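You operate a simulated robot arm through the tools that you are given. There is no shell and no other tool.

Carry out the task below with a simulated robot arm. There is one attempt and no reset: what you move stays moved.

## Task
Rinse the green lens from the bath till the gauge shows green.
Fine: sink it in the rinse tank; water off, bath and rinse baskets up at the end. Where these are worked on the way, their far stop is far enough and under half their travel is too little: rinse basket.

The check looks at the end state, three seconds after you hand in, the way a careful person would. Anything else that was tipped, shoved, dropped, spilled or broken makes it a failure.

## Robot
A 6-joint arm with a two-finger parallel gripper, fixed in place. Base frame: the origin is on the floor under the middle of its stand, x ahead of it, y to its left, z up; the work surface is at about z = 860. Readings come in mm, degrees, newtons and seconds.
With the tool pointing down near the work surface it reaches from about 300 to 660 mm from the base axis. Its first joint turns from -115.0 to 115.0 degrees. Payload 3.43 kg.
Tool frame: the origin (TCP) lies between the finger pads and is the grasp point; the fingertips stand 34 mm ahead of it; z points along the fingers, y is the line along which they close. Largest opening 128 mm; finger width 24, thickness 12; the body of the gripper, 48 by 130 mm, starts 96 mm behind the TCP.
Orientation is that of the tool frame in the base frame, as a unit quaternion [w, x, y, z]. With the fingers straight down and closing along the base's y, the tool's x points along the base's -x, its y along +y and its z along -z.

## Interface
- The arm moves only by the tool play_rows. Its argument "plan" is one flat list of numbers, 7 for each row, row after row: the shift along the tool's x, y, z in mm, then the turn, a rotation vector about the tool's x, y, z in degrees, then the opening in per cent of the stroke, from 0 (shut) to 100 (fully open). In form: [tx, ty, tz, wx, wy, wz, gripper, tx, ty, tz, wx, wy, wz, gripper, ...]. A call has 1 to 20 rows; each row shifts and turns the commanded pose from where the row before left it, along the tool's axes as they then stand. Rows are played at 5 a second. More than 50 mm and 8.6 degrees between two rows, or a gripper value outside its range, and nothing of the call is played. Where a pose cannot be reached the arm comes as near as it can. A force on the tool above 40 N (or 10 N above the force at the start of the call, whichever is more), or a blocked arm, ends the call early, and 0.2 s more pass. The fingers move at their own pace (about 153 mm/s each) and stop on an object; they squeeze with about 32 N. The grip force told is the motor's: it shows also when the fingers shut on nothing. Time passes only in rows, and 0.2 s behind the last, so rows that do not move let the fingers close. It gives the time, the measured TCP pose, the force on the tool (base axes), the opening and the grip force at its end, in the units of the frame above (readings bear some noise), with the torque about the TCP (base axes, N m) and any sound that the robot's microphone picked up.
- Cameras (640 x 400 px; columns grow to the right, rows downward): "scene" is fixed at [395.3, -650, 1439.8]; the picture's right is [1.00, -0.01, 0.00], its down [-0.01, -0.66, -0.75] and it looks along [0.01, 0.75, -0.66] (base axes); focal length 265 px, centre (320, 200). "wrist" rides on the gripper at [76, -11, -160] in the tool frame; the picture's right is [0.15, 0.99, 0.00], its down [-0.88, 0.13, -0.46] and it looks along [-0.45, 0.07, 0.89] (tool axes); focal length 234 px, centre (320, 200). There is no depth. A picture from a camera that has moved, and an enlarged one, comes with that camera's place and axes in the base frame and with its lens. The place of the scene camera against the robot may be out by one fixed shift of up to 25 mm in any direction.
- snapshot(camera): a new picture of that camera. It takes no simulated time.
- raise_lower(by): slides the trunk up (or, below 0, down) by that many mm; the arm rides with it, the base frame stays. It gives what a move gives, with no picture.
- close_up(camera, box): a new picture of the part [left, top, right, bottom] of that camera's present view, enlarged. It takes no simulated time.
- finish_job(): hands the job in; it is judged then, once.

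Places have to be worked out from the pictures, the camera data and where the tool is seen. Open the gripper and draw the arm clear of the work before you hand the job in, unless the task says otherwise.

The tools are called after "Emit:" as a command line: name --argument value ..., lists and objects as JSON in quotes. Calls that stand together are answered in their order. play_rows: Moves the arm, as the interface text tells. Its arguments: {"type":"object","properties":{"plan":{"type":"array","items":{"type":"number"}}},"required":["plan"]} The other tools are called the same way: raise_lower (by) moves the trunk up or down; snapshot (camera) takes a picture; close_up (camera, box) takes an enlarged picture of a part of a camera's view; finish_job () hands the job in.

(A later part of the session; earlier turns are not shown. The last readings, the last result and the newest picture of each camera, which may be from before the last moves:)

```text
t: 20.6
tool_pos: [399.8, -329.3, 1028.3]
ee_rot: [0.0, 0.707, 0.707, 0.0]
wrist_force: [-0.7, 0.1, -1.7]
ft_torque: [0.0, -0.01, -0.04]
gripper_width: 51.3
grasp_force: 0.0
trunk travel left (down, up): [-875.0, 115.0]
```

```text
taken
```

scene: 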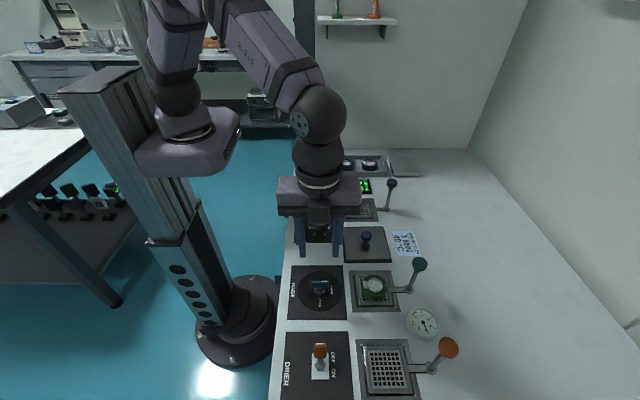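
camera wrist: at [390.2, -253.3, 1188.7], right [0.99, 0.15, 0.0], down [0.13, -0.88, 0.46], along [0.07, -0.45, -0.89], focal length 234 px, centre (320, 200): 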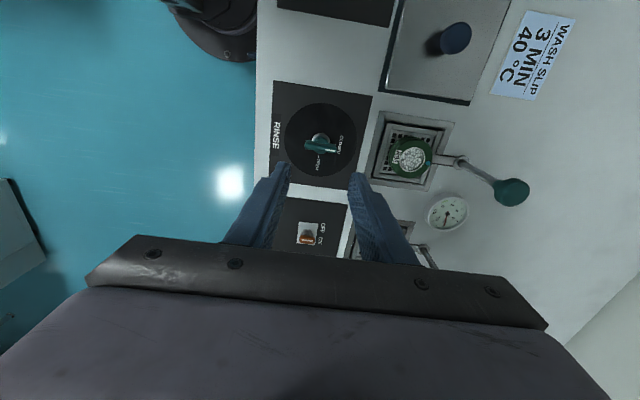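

The 90° turn works. I'll use this side-on view for a second fix on the valve blade and its height.

Emit:
close_up --camera "wrist" --box '[260, 90, 388, 170]'

Emit:
close_up --camera "wrist" --box '[370, 100, 562, 240]'

```text
5.00 times, centred on (324, 130) of wrist
camera zoom: at [390.2, -253.3, 1188.7], right [0.99, 0.15, 0.0], down [0.13, -0.88, 0.46], along [0.07, -0.45, -0.89], focal length 1171 px, centre (300, 550)
```

zoom: 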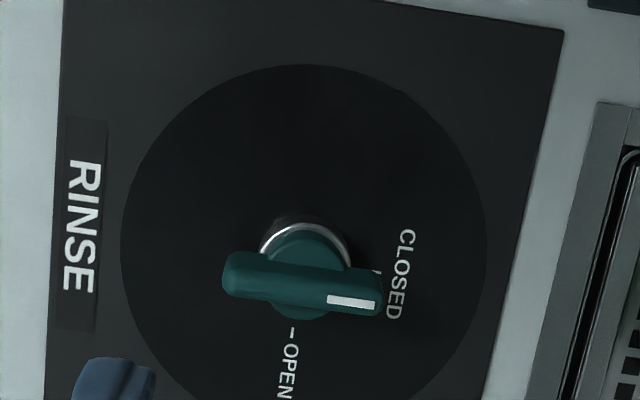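

```text
2.86 times, centred on (466, 170) of wrist
camera zoom: at [390.2, -253.3, 1188.7], right [0.99, 0.15, 0.0], down [0.13, -0.88, 0.46], along [0.07, -0.45, -0.89], focal length 669 px, centre (-97, 286)
```

zoom: 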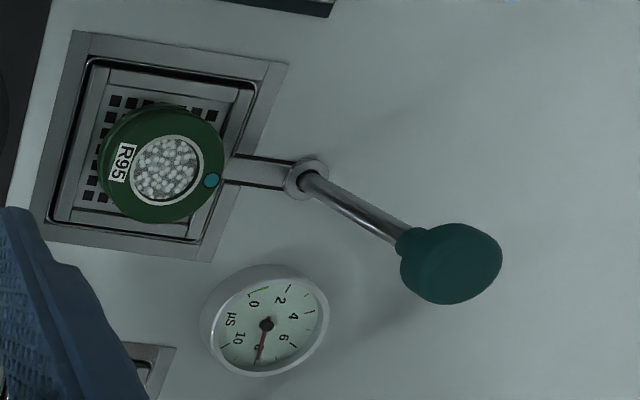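

Two views put the blade top at z≈894.5 and its centre at about (400.5, -330). I'll turn back to 0° and lower to about z=940 for a check before gripping.

Emit:
play_rows --plan '[0, 0, 0, 0, 0, -8, 40, 0, 0, 0, 0, 0, -8, 40, 0, 0, 0, 0, 0, -8, 40, 0, 0, 0, 0, 0, -8, 40, 0, 0, 0, 0, 0, -8, 40, 0, 0, 0, 0, 0, -8, 40, 0, 0, 0, 0, 0, -8, 40, 0, 0, 0, 0, 0, -8, 40, 0, 0, 0, 0, 0, -8, 40, 0, 0, 0, 0, 0, -8, 40, 0, 0, 0, 0, 0, -8, 40, 0, 0, 0, 0, 0, -2, 40, 0, 0, 0, 0, 0, 0, 40, 0, -0.5, 30, 0, 0, 0, 40, 0, 0, 30, 0, 0, 0, 40, 0, 0, 30, 0, 0, 0, 40, 0, 0, 0, 0, 0, 0, 40]'

Emit:
close_up --camera "wrist" --box '[240, 100, 400, 200]'

Emit:
close_up --camera "scene" --box '[280, 240, 360, 320]'

```text
t: 24.2
tool_pos: [400.6, -329.3, 938.6]
ee_rot: [-0.001, 0.0, 1.0, 0.0]
wrist_force: [0.6, -0.7, -0.4]
ft_torque: [0.03, 0.01, 0.01]
gripper_width: 51.2
grasp_force: 0.1
trunk travel left (down, up): [-875.0, 115.0]
```

```text
4.00 times, centred on (320, 150) of wrist
camera zoom: at [325.9, -341.0, 1098.9], right [-0.15, 0.99, 0.0], down [0.88, 0.13, 0.46], along [0.45, 0.07, -0.89], focal length 937 px, centre (320, 400)
```

zoom: 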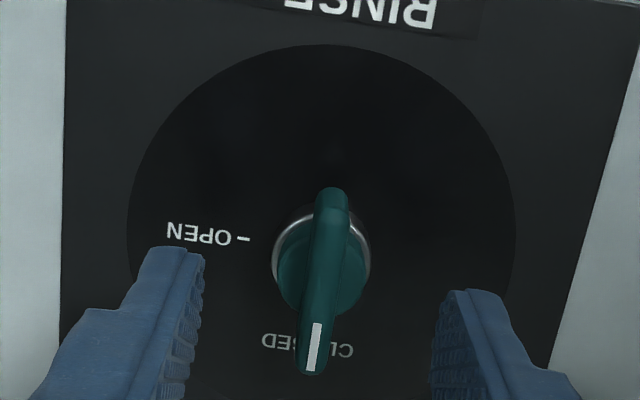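

```text
5.00 times, centred on (320, 280) of scene
camera zoom: at [395.3, -650.0, 1439.8], right [1.0, -0.01, 0.0], down [-0.01, -0.66, -0.75], along [0.01, 0.75, -0.66], focal length 1324 px, centre (320, -200)
```

zoom: 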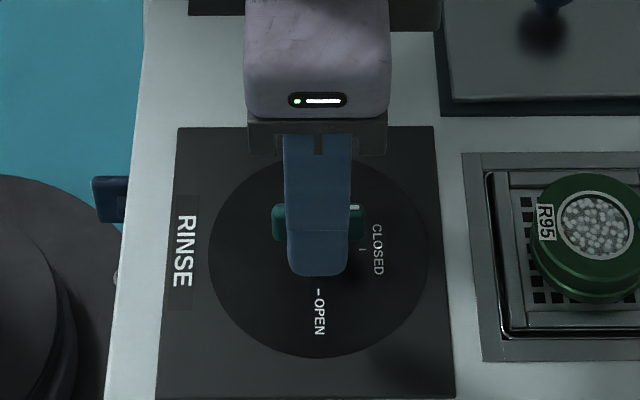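

The blade is centred between the fingers within about 1 mm. I'll lower to TCP z≈917 (tips ≈883) and close on the blade.

Emit:
play_rows --plan '[0.5, 0.6, 11, 0, 0, 0, 40, 0, 0, 10.5, 0, 0, 0, 40, 0, 0, 0, 0, 0, 0, 40]'

Emit:
close_up --camera "scene" --box '[280, 240, 360, 320]'

Emit:
close_up --camera "wrist" --box '[240, 100, 400, 200]'

```text
t: 25.0
tool_pos: [401.2, -329.3, 919.4]
ee_rot: [0.0, 0.0, 1.0, -0.001]
wrist_force: [-0.2, 1.4, -0.1]
ft_torque: [-0.01, -0.01, -0.02]
gripper_width: 51.1
grasp_force: 0.0
trunk travel left (down, up): [-875.0, 115.0]
```

```text
5.00 times, centred on (320, 280) of scene
camera zoom: at [395.3, -650.0, 1439.8], right [1.0, -0.01, 0.0], down [-0.01, -0.66, -0.75], along [0.01, 0.75, -0.66], focal length 1324 px, centre (320, -200)
```

zoom: 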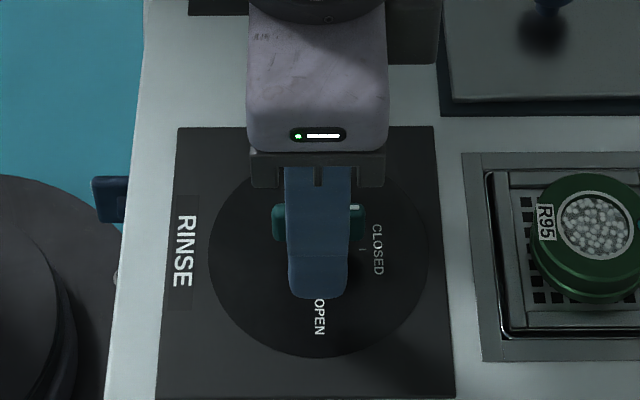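

```text
4.00 times, centred on (320, 150) of wrist
camera zoom: at [325.9, -340.1, 1078.3], right [-0.15, 0.99, 0.0], down [0.88, 0.13, 0.46], along [0.45, 0.07, -0.89], focal length 937 px, centre (320, 400)
```

zoom: 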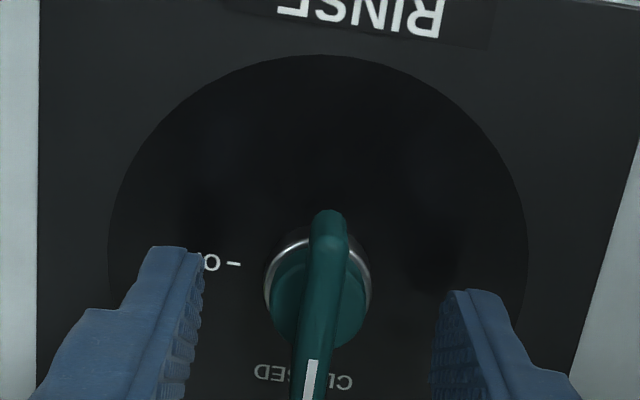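

The fingers straddle the blade and its middle lines up with the finger width. I'll close on it now.

Emit:
play_rows --plan '[0, 0, 1, 0, 0, 0, 20, 0, 0, 0, 0, 0, 0, 0, 0, 0, 0, 0, 0, 0, 0, 0, 0, 0, 0, 0, 0, 0]'

Emit:
close_up --camera "wrist" --box '[240, 100, 400, 200]'

Emit:
close_up --camera "scene" --box '[280, 240, 360, 320]'

```text
t: 26.0
tool_pos: [400.9, -331.0, 918.0]
ee_rot: [0.0, 0.0, 1.0, 0.0]
wrist_force: [-0.1, -0.7, -0.3]
ft_torque: [-0.03, 0.27, 0.01]
gripper_width: 8.5
grasp_force: 42.0
trunk travel left (down, up): [-875.0, 115.0]
```

```text
4.00 times, centred on (320, 150) of wrist
camera zoom: at [325.8, -340.6, 1077.3], right [-0.15, 0.99, 0.0], down [0.88, 0.13, 0.46], along [0.45, 0.07, -0.89], focal length 937 px, centre (320, 400)
```

zoom: 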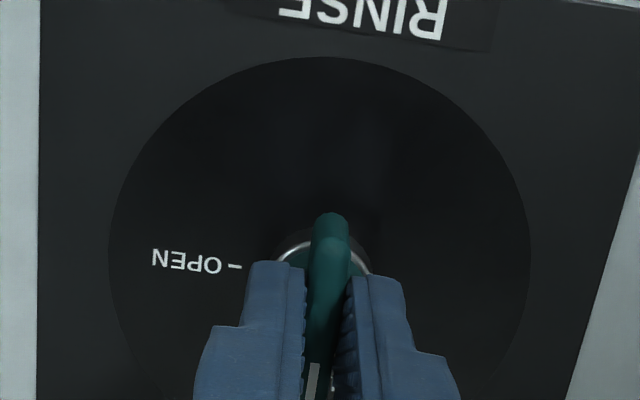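

```text
5.00 times, centred on (320, 280) of scene
camera zoom: at [395.3, -650.0, 1439.8], right [1.0, -0.01, 0.0], down [-0.01, -0.66, -0.75], along [0.01, 0.75, -0.66], focal length 1324 px, centre (320, -200)
```

zoom: 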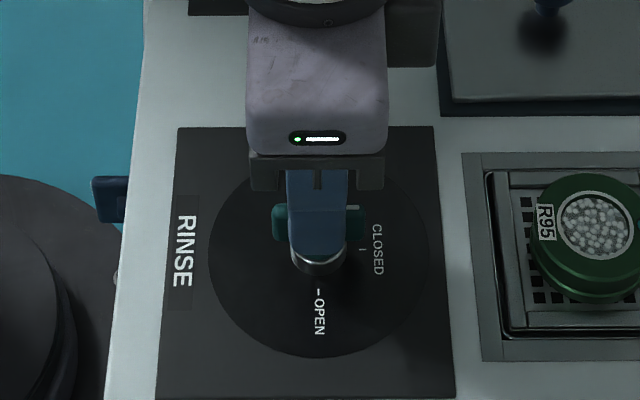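

The blade is gripped (8.5 mm, 42 N). I'll turn it clockwise toward OPEN in chunks, starting with 48°.

Emit:
play_rows --plan '[0, 0, 0, 0, 0, 8, 0, 0, 0, 0, 0, 0, 8, 0, 0, 0, 0, 0, 0, 8, 0, 0, 0, 0, 0, 0, 8, 0, 0, 0, 0, 0, 0, 8, 0, 0, 0, 0, 0, 0, 8, 0, 0, 0, 0, 0, 0, 0, 0]'

Emit:
close_up --camera "scene" --box '[280, 240, 440, 340]'

```text
t: 27.6
tool_pos: [401.8, -329.8, 918.2]
ee_rot: [0.0, 0.408, 0.913, 0.0]
wrist_force: [8.2, 2.5, 7.6]
ft_torque: [1.09, 0.65, -0.04]
gripper_width: 8.4
grasp_force: 42.3
trunk travel left (down, up): [-875.0, 115.0]
```

```text
4.00 times, centred on (360, 290) of scene
camera zoom: at [395.3, -650.0, 1439.8], right [1.0, -0.01, 0.0], down [-0.01, -0.66, -0.75], along [0.01, 0.75, -0.66], focal length 1059 px, centre (160, -160)
```

zoom: 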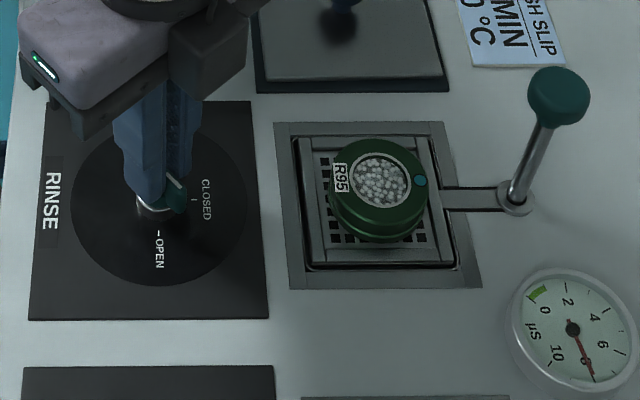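

The valve follows the gripper and lateral force is modest (about 8 N). I'll continue the remaining turn to OPEN.

Emit:
play_rows --plan '[0, 0, 0, 0, 0, 8, 0, 0, 0, 0, 0, 0, 8, 0, 0, 0, 0, 0, 0, 8, 0, 0, 0, 0, 0, 0, 8, 0, 0, 0, 0, 0, 0, 8, 0, 0, 0, 0, 0, 0, 0, 0]'

Emit:
close_up --camera "scene" --box '[280, 240, 440, 340]'

Emit:
close_up --camera "wrist" --box '[240, 100, 400, 200]'

```text
t: 29.0
tool_pos: [402.3, -330.0, 917.4]
ee_rot: [0.001, 0.696, 0.718, 0.001]
wrist_force: [12.2, 6.8, 12.0]
ft_torque: [1.4, -0.24, -0.02]
gripper_width: 8.5
grasp_force: 42.1
trunk travel left (down, up): [-875.0, 115.0]
```

```text
4.00 times, centred on (360, 290) of scene
camera zoom: at [395.3, -650.0, 1439.8], right [1.0, -0.01, 0.0], down [-0.01, -0.66, -0.75], along [0.01, 0.75, -0.66], focal length 1059 px, centre (160, -160)
```

zoom: 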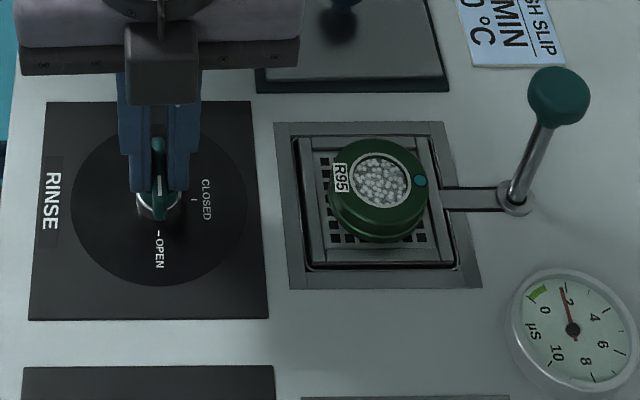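

```text
4.00 times, centred on (320, 150) of wrist
camera zoom: at [388.4, -253.0, 1077.1], right [0.98, 0.18, 0.0], down [0.16, -0.88, 0.46], along [0.08, -0.45, -0.89], focal length 937 px, centre (320, 400)
```

zoom: 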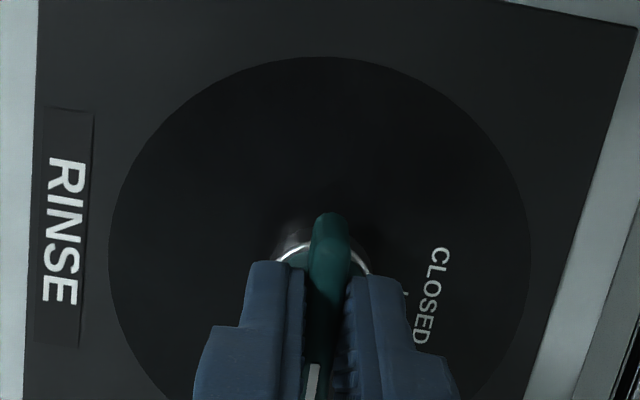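

The valve is at OPEN and the gauge needle has already fallen from 8 to about 2 with water running. I'll add the last 2°, release the blade, and rise clear.

Emit:
play_rows --plan '[0, 0, 0, 0, 0, 2, 0, 0, 0, 0, 0, 0, 0, 25, 0, 0, 0, 0, 0, 0, 35, 0, 0, -10, 0, 0, 0, 35, 0, 0, -30, 0, 0, 0, 35, 0, 0, -45, 0, 0, 0, 35, 0, 0, -30, 0, 0, 0, 35]'

Emit:
close_up --camera "scene" --box '[280, 240, 440, 340]'

```text
t: 30.6
tool_pos: [401.1, -331.3, 1033.2]
ee_rot: [0.0, 0.706, 0.708, 0.0]
wrist_force: [0.2, -0.4, -0.1]
ft_torque: [0.03, 0.02, 0.01]
gripper_width: 45.0
grasp_force: 0.1
trunk travel left (down, up): [-875.0, 115.0]
```

```text
4.00 times, centred on (360, 290) of scene
camera zoom: at [395.3, -650.0, 1439.8], right [1.0, -0.01, 0.0], down [-0.01, -0.66, -0.75], along [0.01, 0.75, -0.66], focal length 1059 px, centre (160, -160)
```

zoom: 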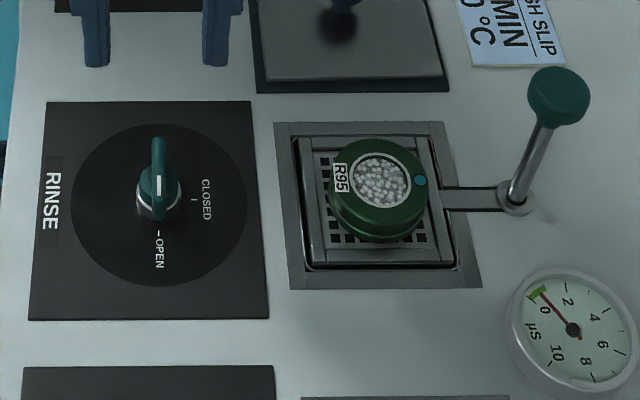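

The water is running and the valve reads OPEN. Next I'll turn the gripper back, move towards the green lever, and tilt the fingers 20° outward, since the knob at about (606, -328, 966) is near the edge of reach.

Emit:
play_rows --plan '[0, 0, 0, 0, 0, -8, 35, 0, 0, 0, 0, 0, -8, 35, 0, 0, 0, 0, 0, -8, 35, 0, 0, 0, 0, 0, -8, 35, 0, 0, 0, 0, 0, -8, 35, 0, 0, 0, 0, 0, -8, 35, 0, 0, 0, 0, 0, -8, 35, 0, 0, 0, 0, 0, -8, 35, 0, 0, 0, 0, 0, -8, 35, 0, 0, 0, 0, 0, -8, 35, 0, 0, 0, 0, 0, -8, 35, 0, 0, 0, 0, 0, -2, 35, -46, 0, -10, 0, 0, 0, 38, -46, 0, -10, 0, 0, 0, 38, -46, 0, -10, 0, 0, 0, 38, 0, 0, 0, 0, -8, 0, 38, 0, 0, 0, 0, -8, 0, 38, 0, 0, 0, 0, -4, 0, 38, 0, 0, 0, 0, 0, 0, 38]'

Emit:
snapshot --camera "wrist"

Emit:
snapshot --camera "scene"

```text
t: 34.6
tool_pos: [539.5, -329.7, 1062.1]
ee_rot: [0.174, 0.001, 0.985, -0.001]
wrist_force: [0.0, 0.3, -0.3]
ft_torque: [0.03, 0.0, -0.01]
gripper_width: 48.6
grasp_force: 0.1
trunk travel left (down, up): [-875.0, 115.0]
```

```text
taken
camera wrist: at [413.3, -340.6, 1185.1], right [-0.14, 0.99, -0.05], down [0.67, 0.13, 0.73], along [0.73, 0.07, -0.68], focal length 234 px, centre (320, 200)
```

wrist: 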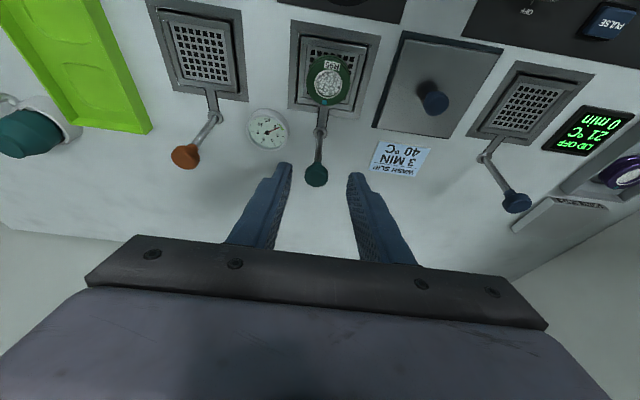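

```text
taken
```

scene: 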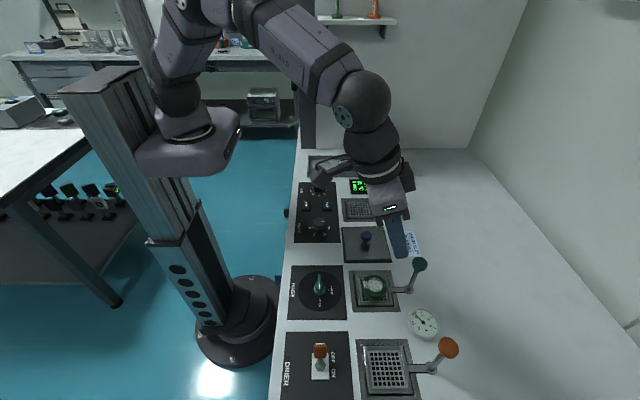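

The tilt is right. I'll zoom in on the knob for a more precise fix.

Emit:
close_up --camera "wrist" --box '[256, 110, 384, 190]'

Emit:
close_up --camera "scene" --box '[380, 210, 460, 340]'

```text
5.00 times, centred on (320, 150) of wrist
camera zoom: at [413.3, -340.6, 1185.1], right [-0.14, 0.99, -0.05], down [0.67, 0.13, 0.73], along [0.73, 0.07, -0.68], focal length 1171 px, centre (320, 450)
```

zoom: 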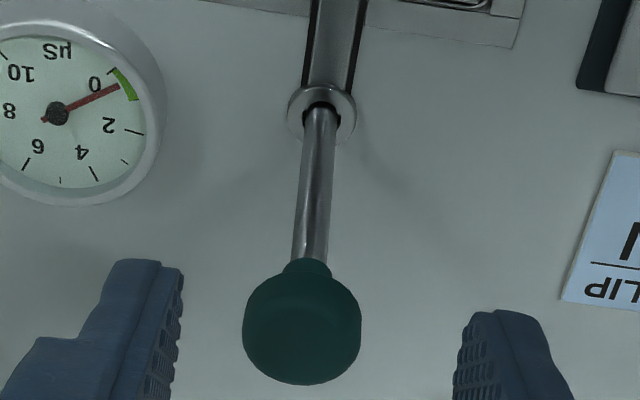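

```text
3.08 times, centred on (420, 275) of scene
camera zoom: at [395.3, -650.0, 1439.8], right [1.0, -0.01, 0.0], down [-0.01, -0.66, -0.75], along [0.01, 0.75, -0.66], focal length 815 px, centre (12, -31)
```

zoom: 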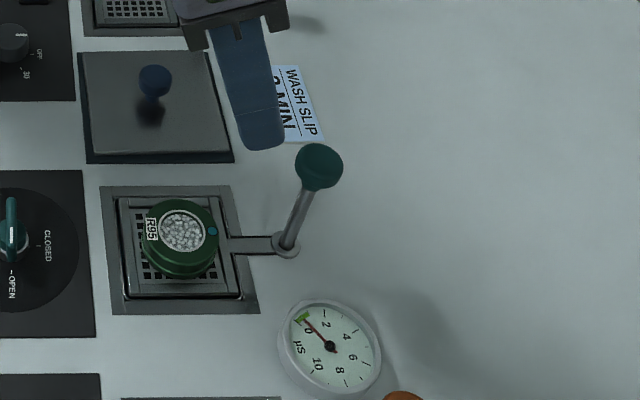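

The knob head is about 30 mm across, centred near (605, -329, 964.5). I'll approach along the tilted tool axis, stopping just above the head to check.

Emit:
play_rows --plan '[-28, 0.5, 20, 0, 0, 0, 38, 0, 0, 40, 0, 0, 0, 38, 0, 0, 0, 0, 0, 0, 38, 0, 0, 0, 0, 0, 0, 38]'

Emit:
close_up --camera "wrist" --box '[256, 120, 384, 200]'

Emit:
close_up --camera "scene" --box '[360, 220, 460, 300]'

```text
t: 35.6
tool_pos: [585.2, -329.5, 1016.2]
ee_rot: [0.174, 0.001, 0.985, 0.0]
wrist_force: [0.3, 0.2, -0.2]
ft_torque: [-0.02, -0.03, 0.01]
gripper_width: 48.6
grasp_force: 0.1
trunk travel left (down, up): [-875.0, 115.0]
```

```text
5.00 times, centred on (320, 160) of wrist
camera zoom: at [460.3, -340.3, 1139.4], right [-0.14, 0.99, -0.05], down [0.67, 0.13, 0.73], along [0.73, 0.07, -0.68], focal length 1171 px, centre (320, 400)
```

zoom: 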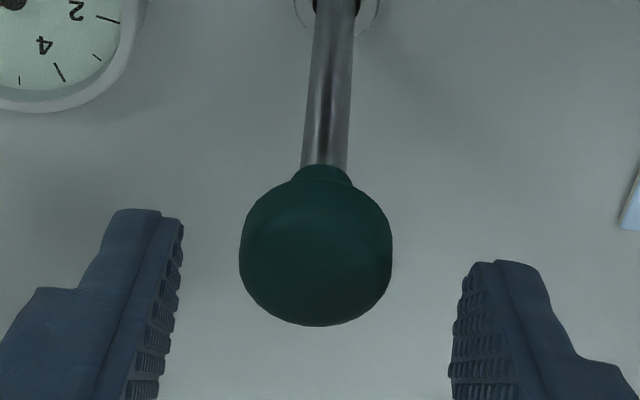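

```text
5.00 times, centred on (410, 260) of scene
camera zoom: at [395.3, -650.0, 1439.8], right [1.0, -0.01, 0.0], down [-0.01, -0.66, -0.75], along [0.01, 0.75, -0.66], focal length 1324 px, centre (-130, -100)
```

zoom: 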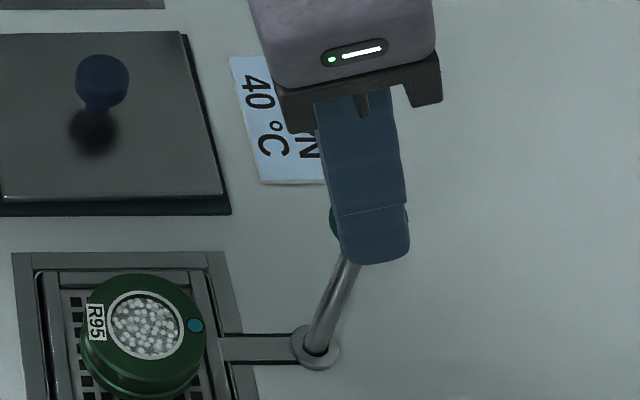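

Head centred between the fingers, about 54 mm ahead of the TCP. I'll advance 46 mm along the tool axis and close on the knob.

Emit:
play_rows --plan '[0, 0, 20, 0, 0, 0, 38, 0, 0, 20, 0, 0, 0, 38, 0, 0, 6, 0, 0, 0, 38, 0, 0, 0, 0, 0, 0, 38, 0, 0, 0, 0, 0, 0, 0, 0, 0, 0, 0, 0, 0, 0, 0, 0, 0, 0, 0, 0, 0]'

Emit:
close_up --camera "wrist" --box '[240, 120, 400, 220]'

Emit:
close_up --camera "scene" --box '[340, 230, 460, 350]'

```text
t: 37.2
tool_pos: [601.5, -330.2, 972.7]
ee_rot: [0.173, 0.0, 0.985, -0.001]
wrist_force: [0.7, -3.2, -0.7]
ft_torque: [-0.19, -0.45, 0.04]
gripper_width: 29.5
grasp_force: 44.9
trunk travel left (down, up): [-875.0, 115.0]
```

```text
4.00 times, centred on (320, 170) of wrist
camera zoom: at [476.4, -340.6, 1096.4], right [-0.14, 0.99, -0.05], down [0.67, 0.13, 0.73], along [0.73, 0.07, -0.68], focal length 937 px, centre (320, 320)
```

zoom: 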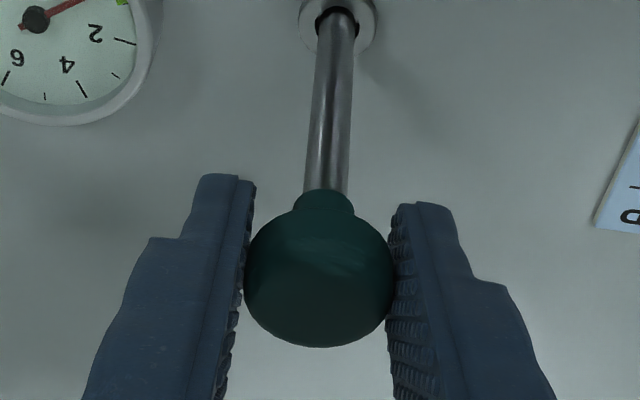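

```text
3.33 times, centred on (400, 290) of scene
camera zoom: at [395.3, -650.0, 1439.8], right [1.0, -0.01, 0.0], down [-0.01, -0.66, -0.75], along [0.01, 0.75, -0.66], focal length 883 px, centre (53, -100)
```

zoom: 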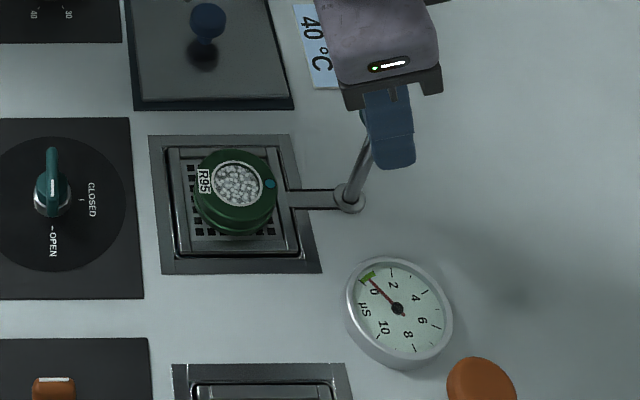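

The knob is gripped (29.5 mm). I'll push straight down 10 mm to feel how the lever responds.

Emit:
play_rows --plan '[1.71, 0, 4.7, 0, 0, 0, 0, 1.71, 0, 4.7, 0, 0, 0, 0, 0, 0, 0, 0, 0, 0, 0]'

Emit:
close_up --camera "scene" --box '[340, 230, 460, 350]'

```text
t: 38.0
tool_pos: [601.7, -329.2, 962.9]
ee_rot: [0.174, 0.0, 0.985, 0.0]
wrist_force: [5.1, -2.9, -0.2]
ft_torque: [-0.25, -1.12, 0.0]
gripper_width: 29.8
grasp_force: 45.1
trunk travel left (down, up): [-875.0, 115.0]
```

```text
3.33 times, centred on (400, 290) of scene
camera zoom: at [395.3, -650.0, 1439.8], right [1.0, -0.01, 0.0], down [-0.01, -0.66, -0.75], along [0.01, 0.75, -0.66], focal length 883 px, centre (53, -100)
```

zoom: 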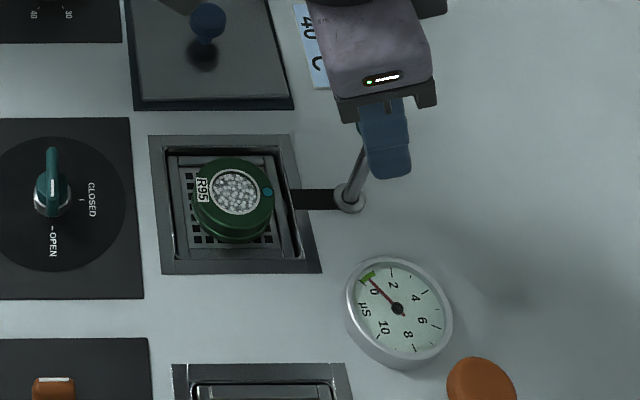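

The basket sinks with the lever as expected. I'll continue down in 5 mm steps and watch for the stop.

Emit:
play_rows --plan '[1.71, 0, 4.7, 0, 0, 0, 0, 1.71, 0, 4.7, 0, 0, 0, 0, 1.71, 0, 4.7, 0, 0, 0, 0, 1.71, 0, 4.7, 0, 0, 0, 0, 1.71, 0, 4.7, 0, 0, 0, 0, 1.71, 0, 4.7, 0, 0, 0, 0, 0, 0, 0, 0, 0, 0, 0]'

Emit:
close_up --camera "scene" --box '[340, 230, 460, 350]'

```text
t: 39.6
tool_pos: [601.9, -330.9, 933.2]
ee_rot: [0.173, 0.001, 0.985, 0.0]
wrist_force: [9.3, -3.2, -0.3]
ft_torque: [-0.13, -0.52, 0.02]
gripper_width: 29.7
grasp_force: 45.2
trunk travel left (down, up): [-875.0, 115.0]
```

```text
3.33 times, centred on (400, 290) of scene
camera zoom: at [395.3, -650.0, 1439.8], right [1.0, -0.01, 0.0], down [-0.01, -0.66, -0.75], along [0.01, 0.75, -0.66], focal length 883 px, centre (53, -100)
```

zoom: 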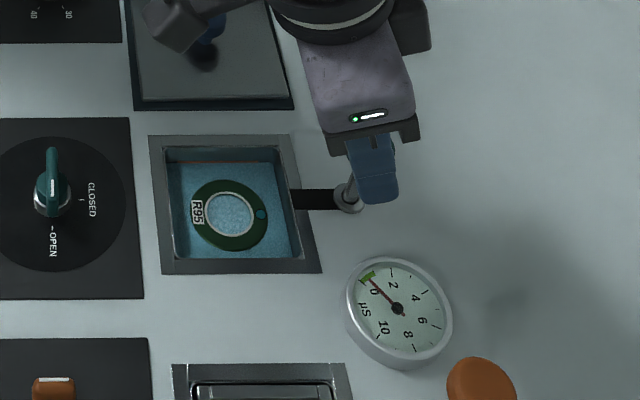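

The lens is sinking under the water. I'll keep going in 5 mm steps toward the far stop, with a 1 mm +x correction to relieve the side force.

Emit:
play_rows --plan '[0.77, 0, 5.04, 0, 0, 0, 0, 1.71, 0, 4.7, 0, 0, 0, 0, 1.71, 0, 4.7, 0, 0, 0, 0, 0, 0, 0, 0, 0, 0, 0]'

Emit:
close_up --camera "scene" --box '[340, 230, 460, 350]'

Emit:
close_up --camera "wrist" --box '[200, 60, 440, 220]'

```text
t: 40.6
tool_pos: [601.3, -330.4, 916.1]
ee_rot: [0.172, 0.001, 0.985, 0.001]
wrist_force: [4.2, -2.1, -4.6]
ft_torque: [-0.16, -0.94, -0.07]
gripper_width: 29.7
grasp_force: 45.0
trunk travel left (down, up): [-875.0, 115.0]
```

```text
3.33 times, centred on (400, 290) of scene
camera zoom: at [395.3, -650.0, 1439.8], right [1.0, -0.01, 0.0], down [-0.01, -0.66, -0.75], along [0.01, 0.75, -0.66], focal length 883 px, centre (53, -100)
```

zoom: 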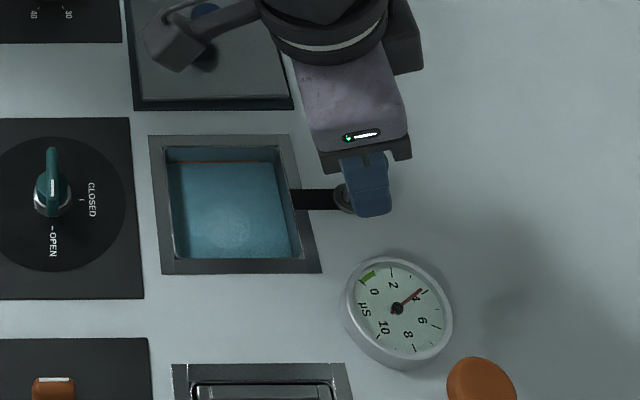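

```text
2.50 times, centred on (320, 140) of wrist
camera zoom: at [476.9, -340.9, 1039.7], right [-0.14, 0.99, -0.05], down [0.67, 0.13, 0.73], along [0.73, 0.07, -0.68], focal length 585 px, centre (320, 350)
```

zoom: 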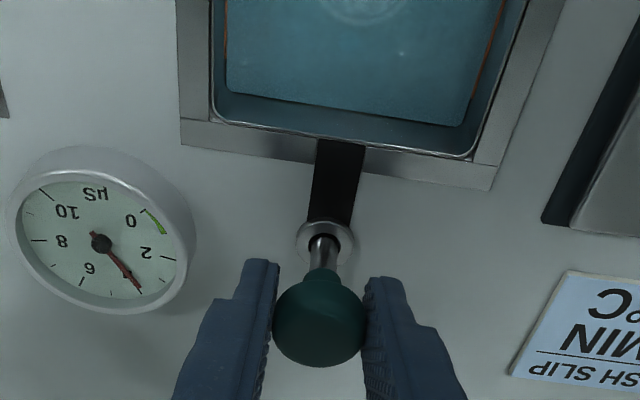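

The lens is submerged and the gauge has risen to about 4, so it is reading the dirt coming off. About 10 mm of rod remains above the collar; I'll push on in small steps to find the stop.

Emit:
play_rows --plan '[1.2, 0, 3.3, 0, 0, 0, 0, 0, 0, 0, 0, 0, 0, 0]'

Emit:
close_up --camera "wrist" --box '[200, 60, 440, 220]'

```text
t: 41.2
tool_pos: [602.4, -329.8, 912.8]
ee_rot: [0.173, 0.0, 0.985, 0.001]
wrist_force: [2.3, -3.0, -1.6]
ft_torque: [0.02, 0.92, -0.16]
gripper_width: 29.8
grasp_force: 45.2
trunk travel left (down, up): [-875.0, 115.0]
```

```text
2.50 times, centred on (320, 140) of wrist
camera zoom: at [476.8, -340.8, 1037.0], right [-0.14, 0.99, -0.05], down [0.67, 0.13, 0.73], along [0.73, 0.07, -0.68], focal length 585 px, centre (320, 350)
```

zoom: 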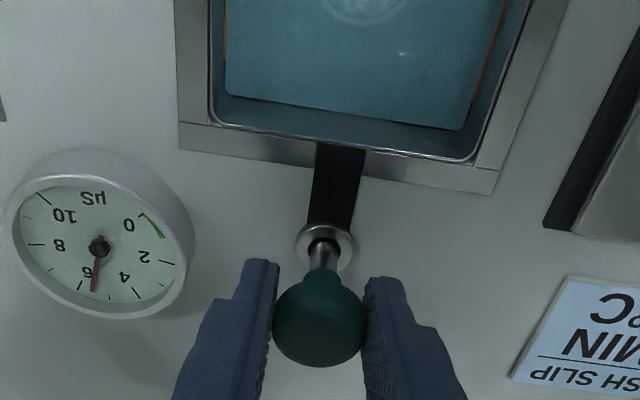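

Still moving freely (about 60 mm down), and the gauge climbs to about 5.5. I'll go another 4 mm.

Emit:
play_rows --plan '[0.68, 0, 1.88, 0, 0, 0, 0, 0.68, 0, 1.88, 0, 0, 0, 0, 0, 0, 0, 0, 0, 0, 0]'

Emit:
close_up --camera "wrist" --box '[200, 60, 440, 220]'

```text
t: 42.0
tool_pos: [603.3, -330.5, 912.2]
ee_rot: [0.177, 0.0, 0.984, -0.002]
wrist_force: [-1.9, -2.5, 13.0]
ft_torque: [0.19, 1.17, 0.09]
gripper_width: 29.6
grasp_force: 45.3
trunk travel left (down, up): [-875.0, 115.0]
```

```text
2.50 times, centred on (320, 140) of wrist
camera zoom: at [475.9, -340.3, 1035.9], right [-0.14, 0.99, -0.05], down [0.67, 0.13, 0.73], along [0.73, 0.06, -0.68], focal length 585 px, centre (320, 350)
```

zoom: 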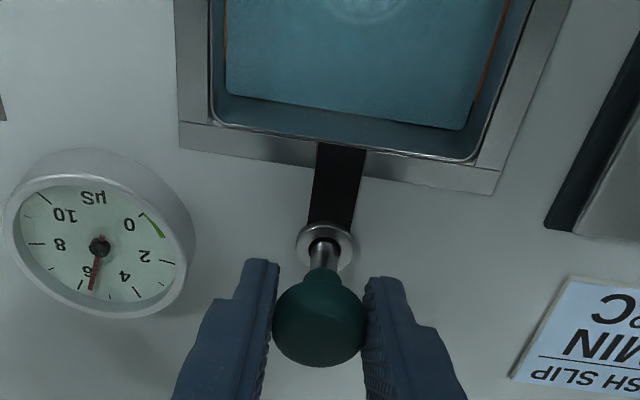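

The force jumped to 13 N with no further motion, so the basket is at its far stop (about 60 mm travel). I'll ease the command back 2.5 mm to relieve the push, hold the knob, and wait while watching the gauge.

Emit:
play_rows --plan '[-0.86, 0, -2.35, 0, 0, 0, 0, 0, 0, 0, 0, 0, 0, 0, 0, 0, 0, 0, 0, 0, 0, 0, 0, 0, 0, 0, 0, 0, 0, 0, 0, 0, 0, 0, 0, 0, 0, 0, 0, 0, 0, 0, 0, 0, 0, 0, 0, 0, 0, 0, 0, 0, 0, 0, 0, 0, 0, 0, 0, 0, 0, 0, 0, 0, 0, 0, 0, 0, 0, 0]'

Emit:
close_up --camera "scene" --box '[340, 230, 460, 350]'

Emit:
close_up --camera "wrist" --box '[200, 60, 440, 220]'

```text
t: 44.2
tool_pos: [602.2, -330.6, 912.9]
ee_rot: [0.174, 0.0, 0.985, -0.001]
wrist_force: [1.7, -3.6, 5.1]
ft_torque: [0.06, -0.1, -0.13]
gripper_width: 29.8
grasp_force: 45.2
trunk travel left (down, up): [-875.0, 115.0]
```

```text
3.33 times, centred on (400, 290) of scene
camera zoom: at [395.3, -650.0, 1439.8], right [1.0, -0.01, 0.0], down [-0.01, -0.66, -0.75], along [0.01, 0.75, -0.66], focal length 883 px, centre (53, -100)
```

zoom: 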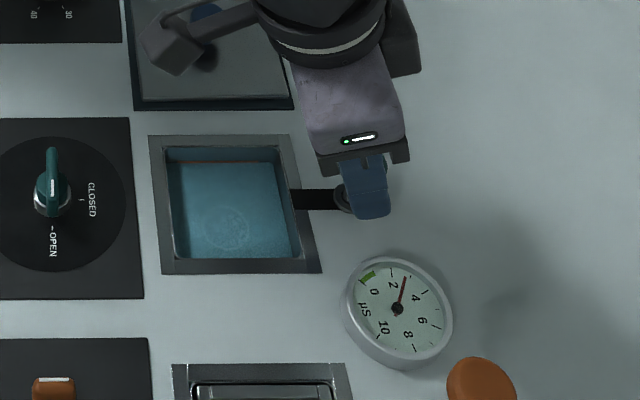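

```text
2.50 times, centred on (320, 140) of wrist
camera zoom: at [476.5, -340.7, 1036.4], right [-0.14, 0.99, -0.05], down [0.67, 0.13, 0.73], along [0.73, 0.07, -0.68], focal length 585 px, centre (320, 350)
```

zoom: 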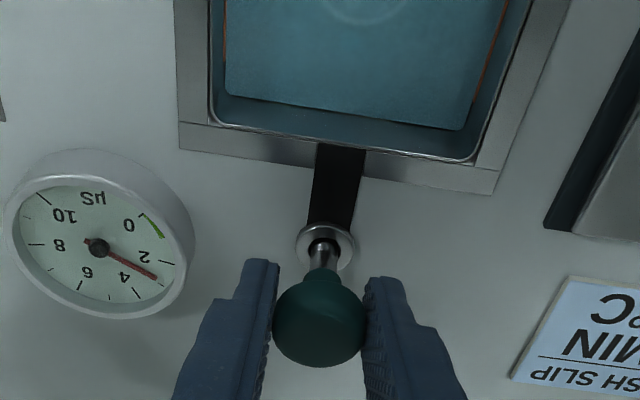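

The gauge has come down from about 5.8 to about 2.8. I'll keep holding the basket down and wait longer.

Emit:
play_rows --plan '[0, 0, 0, 0, 0, 0, 0, 0, 0, 0, 0, 0, 0, 0, 0, 0, 0, 0, 0, 0, 0, 0, 0, 0, 0, 0, 0, 0, 0, 0, 0, 0, 0, 0, 0, 0, 0, 0, 0, 0, 0, 0, 0, 0, 0, 0, 0, 0, 0, 0, 0, 0, 0, 0, 0, 0, 0, 0, 0, 0, 0, 0, 0, 0, 0, 0, 0, 0, 0, 0, 0, 0, 0, 0, 0, 0, 0, 0, 0, 0, 0, 0, 0, 0, 0, 0, 0, 0, 0, 0, 0, 0, 0, 0, 0, 0, 0, 0, 0, 0, 0, 0, 0, 0, 0]'

Emit:
close_up --camera "scene" --box '[400, 295, 450, 345]'

```text
t: 47.4
tool_pos: [602.2, -330.2, 913.7]
ee_rot: [0.173, 0.0, 0.985, 0.0]
wrist_force: [0.6, -4.6, 4.5]
ft_torque: [-0.01, -0.11, -0.1]
gripper_width: 29.5
grasp_force: 45.5
trunk travel left (down, up): [-875.0, 115.0]
```

```text
8.00 times, centred on (425, 320) of scene
camera zoom: at [395.3, -650.0, 1439.8], right [1.0, -0.01, 0.0], down [-0.01, -0.66, -0.75], along [0.01, 0.75, -0.66], focal length 2119 px, centre (-520, -760)
```

zoom: 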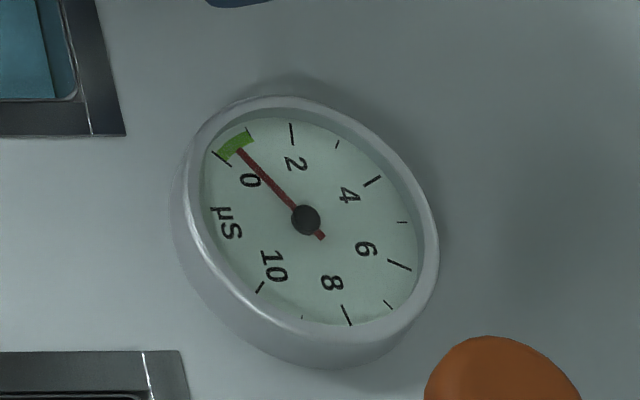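

The needle is now inside the green. I'll hold a further 3 seconds so the rinse is well settled, then check again.

Emit:
play_rows --plan '[0, 0, 0, 0, 0, 0, 0, 0, 0, 0, 0, 0, 0, 0, 0, 0, 0, 0, 0, 0, 0, 0, 0, 0, 0, 0, 0, 0, 0, 0, 0, 0, 0, 0, 0, 0, 0, 0, 0, 0, 0, 0, 0, 0, 0, 0, 0, 0, 0, 0, 0, 0, 0, 0, 0, 0, 0, 0, 0, 0, 0, 0, 0, 0, 0, 0, 0, 0, 0, 0, 0, 0, 0, 0, 0, 0, 0, 0, 0, 0, 0, 0, 0, 0, 0, 0, 0, 0, 0, 0, 0, 0, 0, 0, 0, 0, 0, 0, 0, 0, 0, 0, 0, 0, 0]'

Emit:
close_up --camera "scene" --box '[400, 295, 450, 345]'

```text
t: 50.6
tool_pos: [601.0, -331.2, 912.4]
ee_rot: [0.174, 0.0, 0.985, 0.001]
wrist_force: [-0.3, -4.1, 3.7]
ft_torque: [-0.04, -0.01, -0.01]
gripper_width: 29.7
grasp_force: 45.1
trunk travel left (down, up): [-875.0, 115.0]
```

```text
8.00 times, centred on (425, 320) of scene
camera zoom: at [395.3, -650.0, 1439.8], right [1.0, -0.01, 0.0], down [-0.01, -0.66, -0.75], along [0.01, 0.75, -0.66], focal length 2119 px, centre (-520, -760)
```

zoom: 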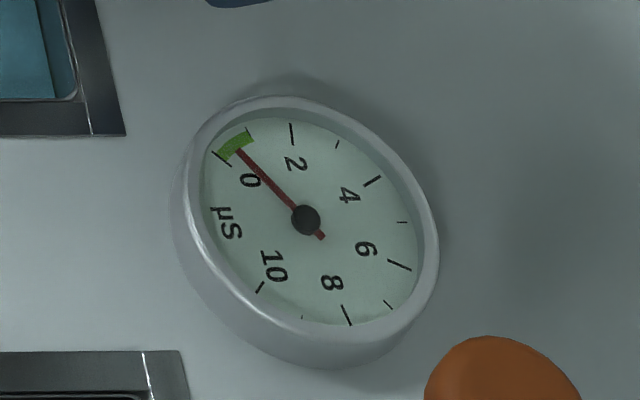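

The needle is steady in the green. I'll lift the lever straight up 60 mm to raise the basket back to its upper stop.

Emit:
play_rows --plan '[-1.71, 0, -4.7, 0, 0, 0, 0, -1.71, 0, -4.7, 0, 0, 0, 0, -1.71, 0, -4.7, 0, 0, 0, 0, -1.71, 0, -4.7, 0, 0, 0, 0, -1.71, 0, -4.7, 0, 0, 0, 0, -1.71, 0, -4.7, 0, 0, 0, 0, -1.71, 0, -4.7, 0, 0, 0, 0, -1.71, 0, -4.7, 0, 0, 0, 0, -1.71, 0, -4.7, 0, 0, 0, 0, -1.71, 0, -4.7, 0, 0, 0, 0, -1.71, 0, -4.7, 0, 0, 0, 0, -1.71, 0, -4.7, 0, 0, 0, 0, 0, 0, 0, 0, 0, 0, 0, 0, 0, 0, 0, 0, 0, 0]'

Emit:
close_up --camera "scene" --box '[340, 230, 460, 350]'

Emit:
close_up --camera "wrist" --box '[200, 60, 440, 220]'

```text
t: 53.6
tool_pos: [602.0, -330.0, 972.9]
ee_rot: [0.174, 0.001, 0.985, 0.0]
wrist_force: [-6.9, -5.9, -2.2]
ft_torque: [-0.04, 0.69, -0.2]
gripper_width: 29.5
grasp_force: 45.5
trunk travel left (down, up): [-875.0, 115.0]
```

```text
3.33 times, centred on (400, 290) of scene
camera zoom: at [395.3, -650.0, 1439.8], right [1.0, -0.01, 0.0], down [-0.01, -0.66, -0.75], along [0.01, 0.75, -0.66], focal length 883 px, centre (53, -100)
```

zoom: 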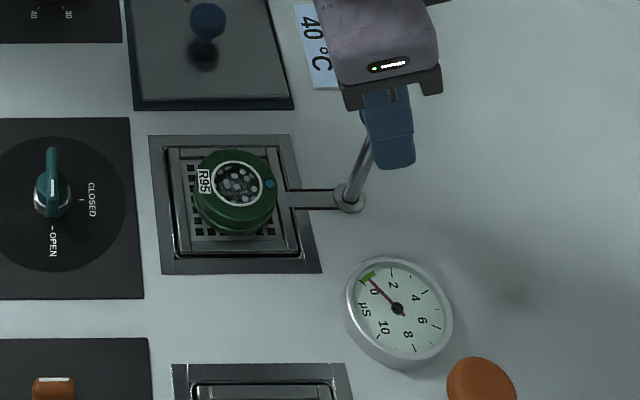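

```text
2.50 times, centred on (320, 140) of wrist
camera zoom: at [476.4, -340.6, 1096.2], right [-0.14, 0.99, -0.05], down [0.67, 0.13, 0.73], along [0.73, 0.07, -0.68], focal length 585 px, centre (320, 350)
```

zoom: 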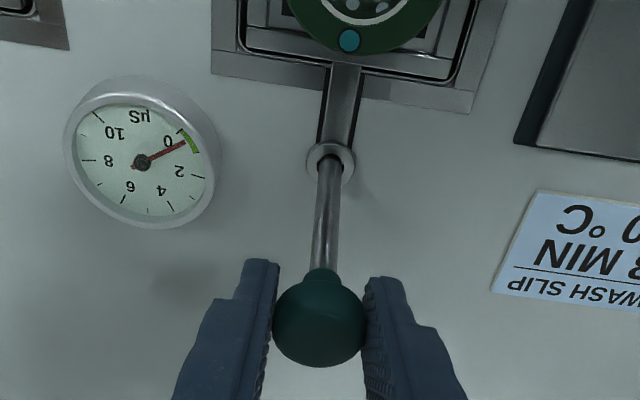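

The basket is up and the gauge is in the green. The lens glass looks much clearer, but I want to inspect it for residue before closing the water.

Emit:
close_up --camera "scene" --box '[355, 265, 395, 305]'

Emit:
close_up --camera "scene" --box '[400, 295, 450, 345]'

Emit:
snapshot --camera "wrist"

Emit:
close_up --camera "wrist" --box '[290, 10, 390, 90]'

```text
10.00 times, centred on (375, 285) of scene
camera zoom: at [395.3, -650.0, 1439.8], right [1.0, -0.01, 0.0], down [-0.01, -0.66, -0.75], along [0.01, 0.75, -0.66], focal length 2648 px, centre (-230, -650)
```

zoom: 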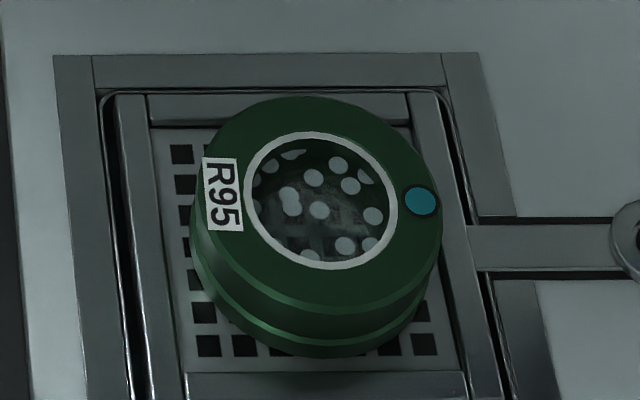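

```text
8.00 times, centred on (425, 320) of scene
camera zoom: at [395.3, -650.0, 1439.8], right [1.0, -0.01, 0.0], down [-0.01, -0.66, -0.75], along [0.01, 0.75, -0.66], focal length 2119 px, centre (-520, -760)
```

zoom: 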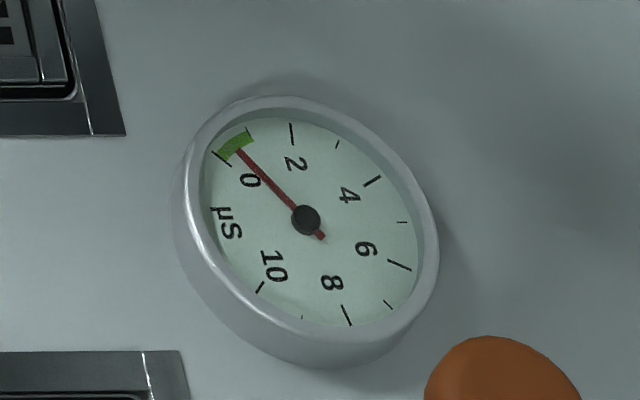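

```text
taken
camera wrist: at [476.4, -340.6, 1096.2], right [-0.14, 0.99, -0.05], down [0.67, 0.13, 0.73], along [0.73, 0.07, -0.68], focal length 234 px, centre (320, 200)
```

wrist: 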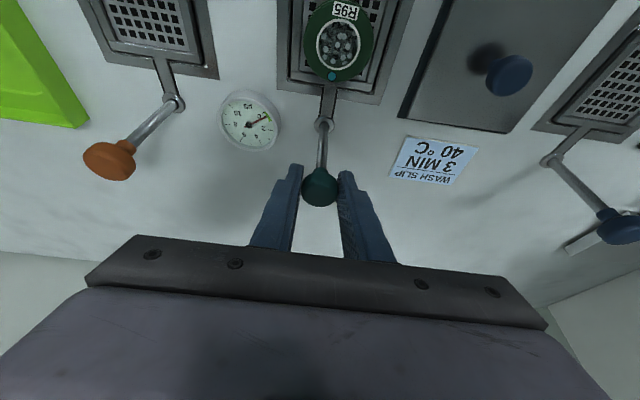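

```text
5.00 times, centred on (340, 50) of wrist
camera zoom: at [476.4, -340.6, 1096.2], right [-0.14, 0.99, -0.05], down [0.67, 0.13, 0.73], along [0.73, 0.07, -0.68], focal length 1171 px, centre (220, 950)
```

zoom: 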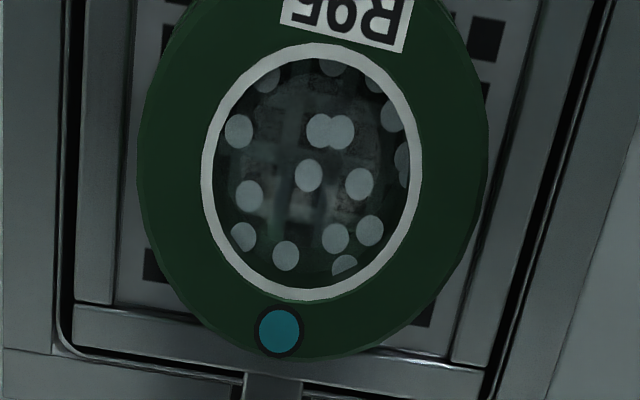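

The dense foam is gone; only sparse droplets remain on a wet lens, and the gauge stays in the green. I'll release the knob and back off along the tool axis, checking that the basket stays up.

Emit:
play_rows --plan '[0, 0, 0, 0, 0, 0, 28, 0, 0, 0, 0, 0, 0, 38, 0, 0, 0, 0, 0, 0, 38, 0, 0, -20, 0, 0, 0, 38, 0, 0, -40, 0, 0, 0, 38, 0, 0, -30, 0, 0, 0, 38, 0, 0, 0, 0, 0, 0, 38]'

Emit:
close_up --camera "scene" --box '[280, 230, 460, 350]'

Emit:
snapshot --camera "wrist"

```text
t: 55.2
tool_pos: [570.5, -330.6, 1058.7]
ee_rot: [0.174, 0.001, 0.985, 0.0]
wrist_force: [0.7, 0.5, 0.5]
ft_torque: [-0.02, -0.01, -0.02]
gripper_width: 48.6
grasp_force: 0.0
trunk travel left (down, up): [-875.0, 115.0]
```

```text
3.33 times, centred on (370, 290) of scene
camera zoom: at [395.3, -650.0, 1439.8], right [1.0, -0.01, 0.0], down [-0.01, -0.66, -0.75], along [0.01, 0.75, -0.66], focal length 883 px, centre (153, -100)
```

zoom: 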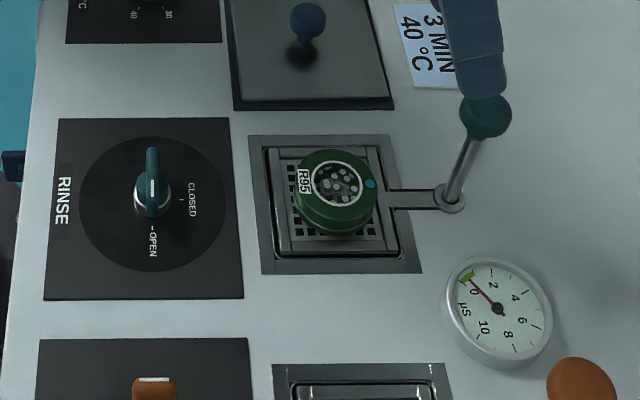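

```text
taken
camera wrist: at [445.1, -340.7, 1182.4], right [-0.14, 0.99, -0.05], down [0.67, 0.13, 0.73], along [0.73, 0.07, -0.68], focal length 234 px, centre (320, 200)
```

wrist: 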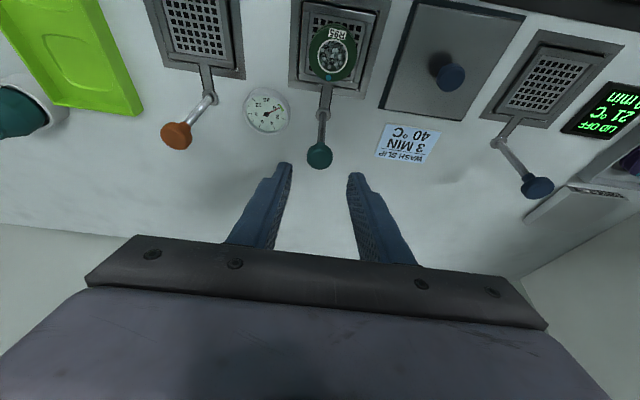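

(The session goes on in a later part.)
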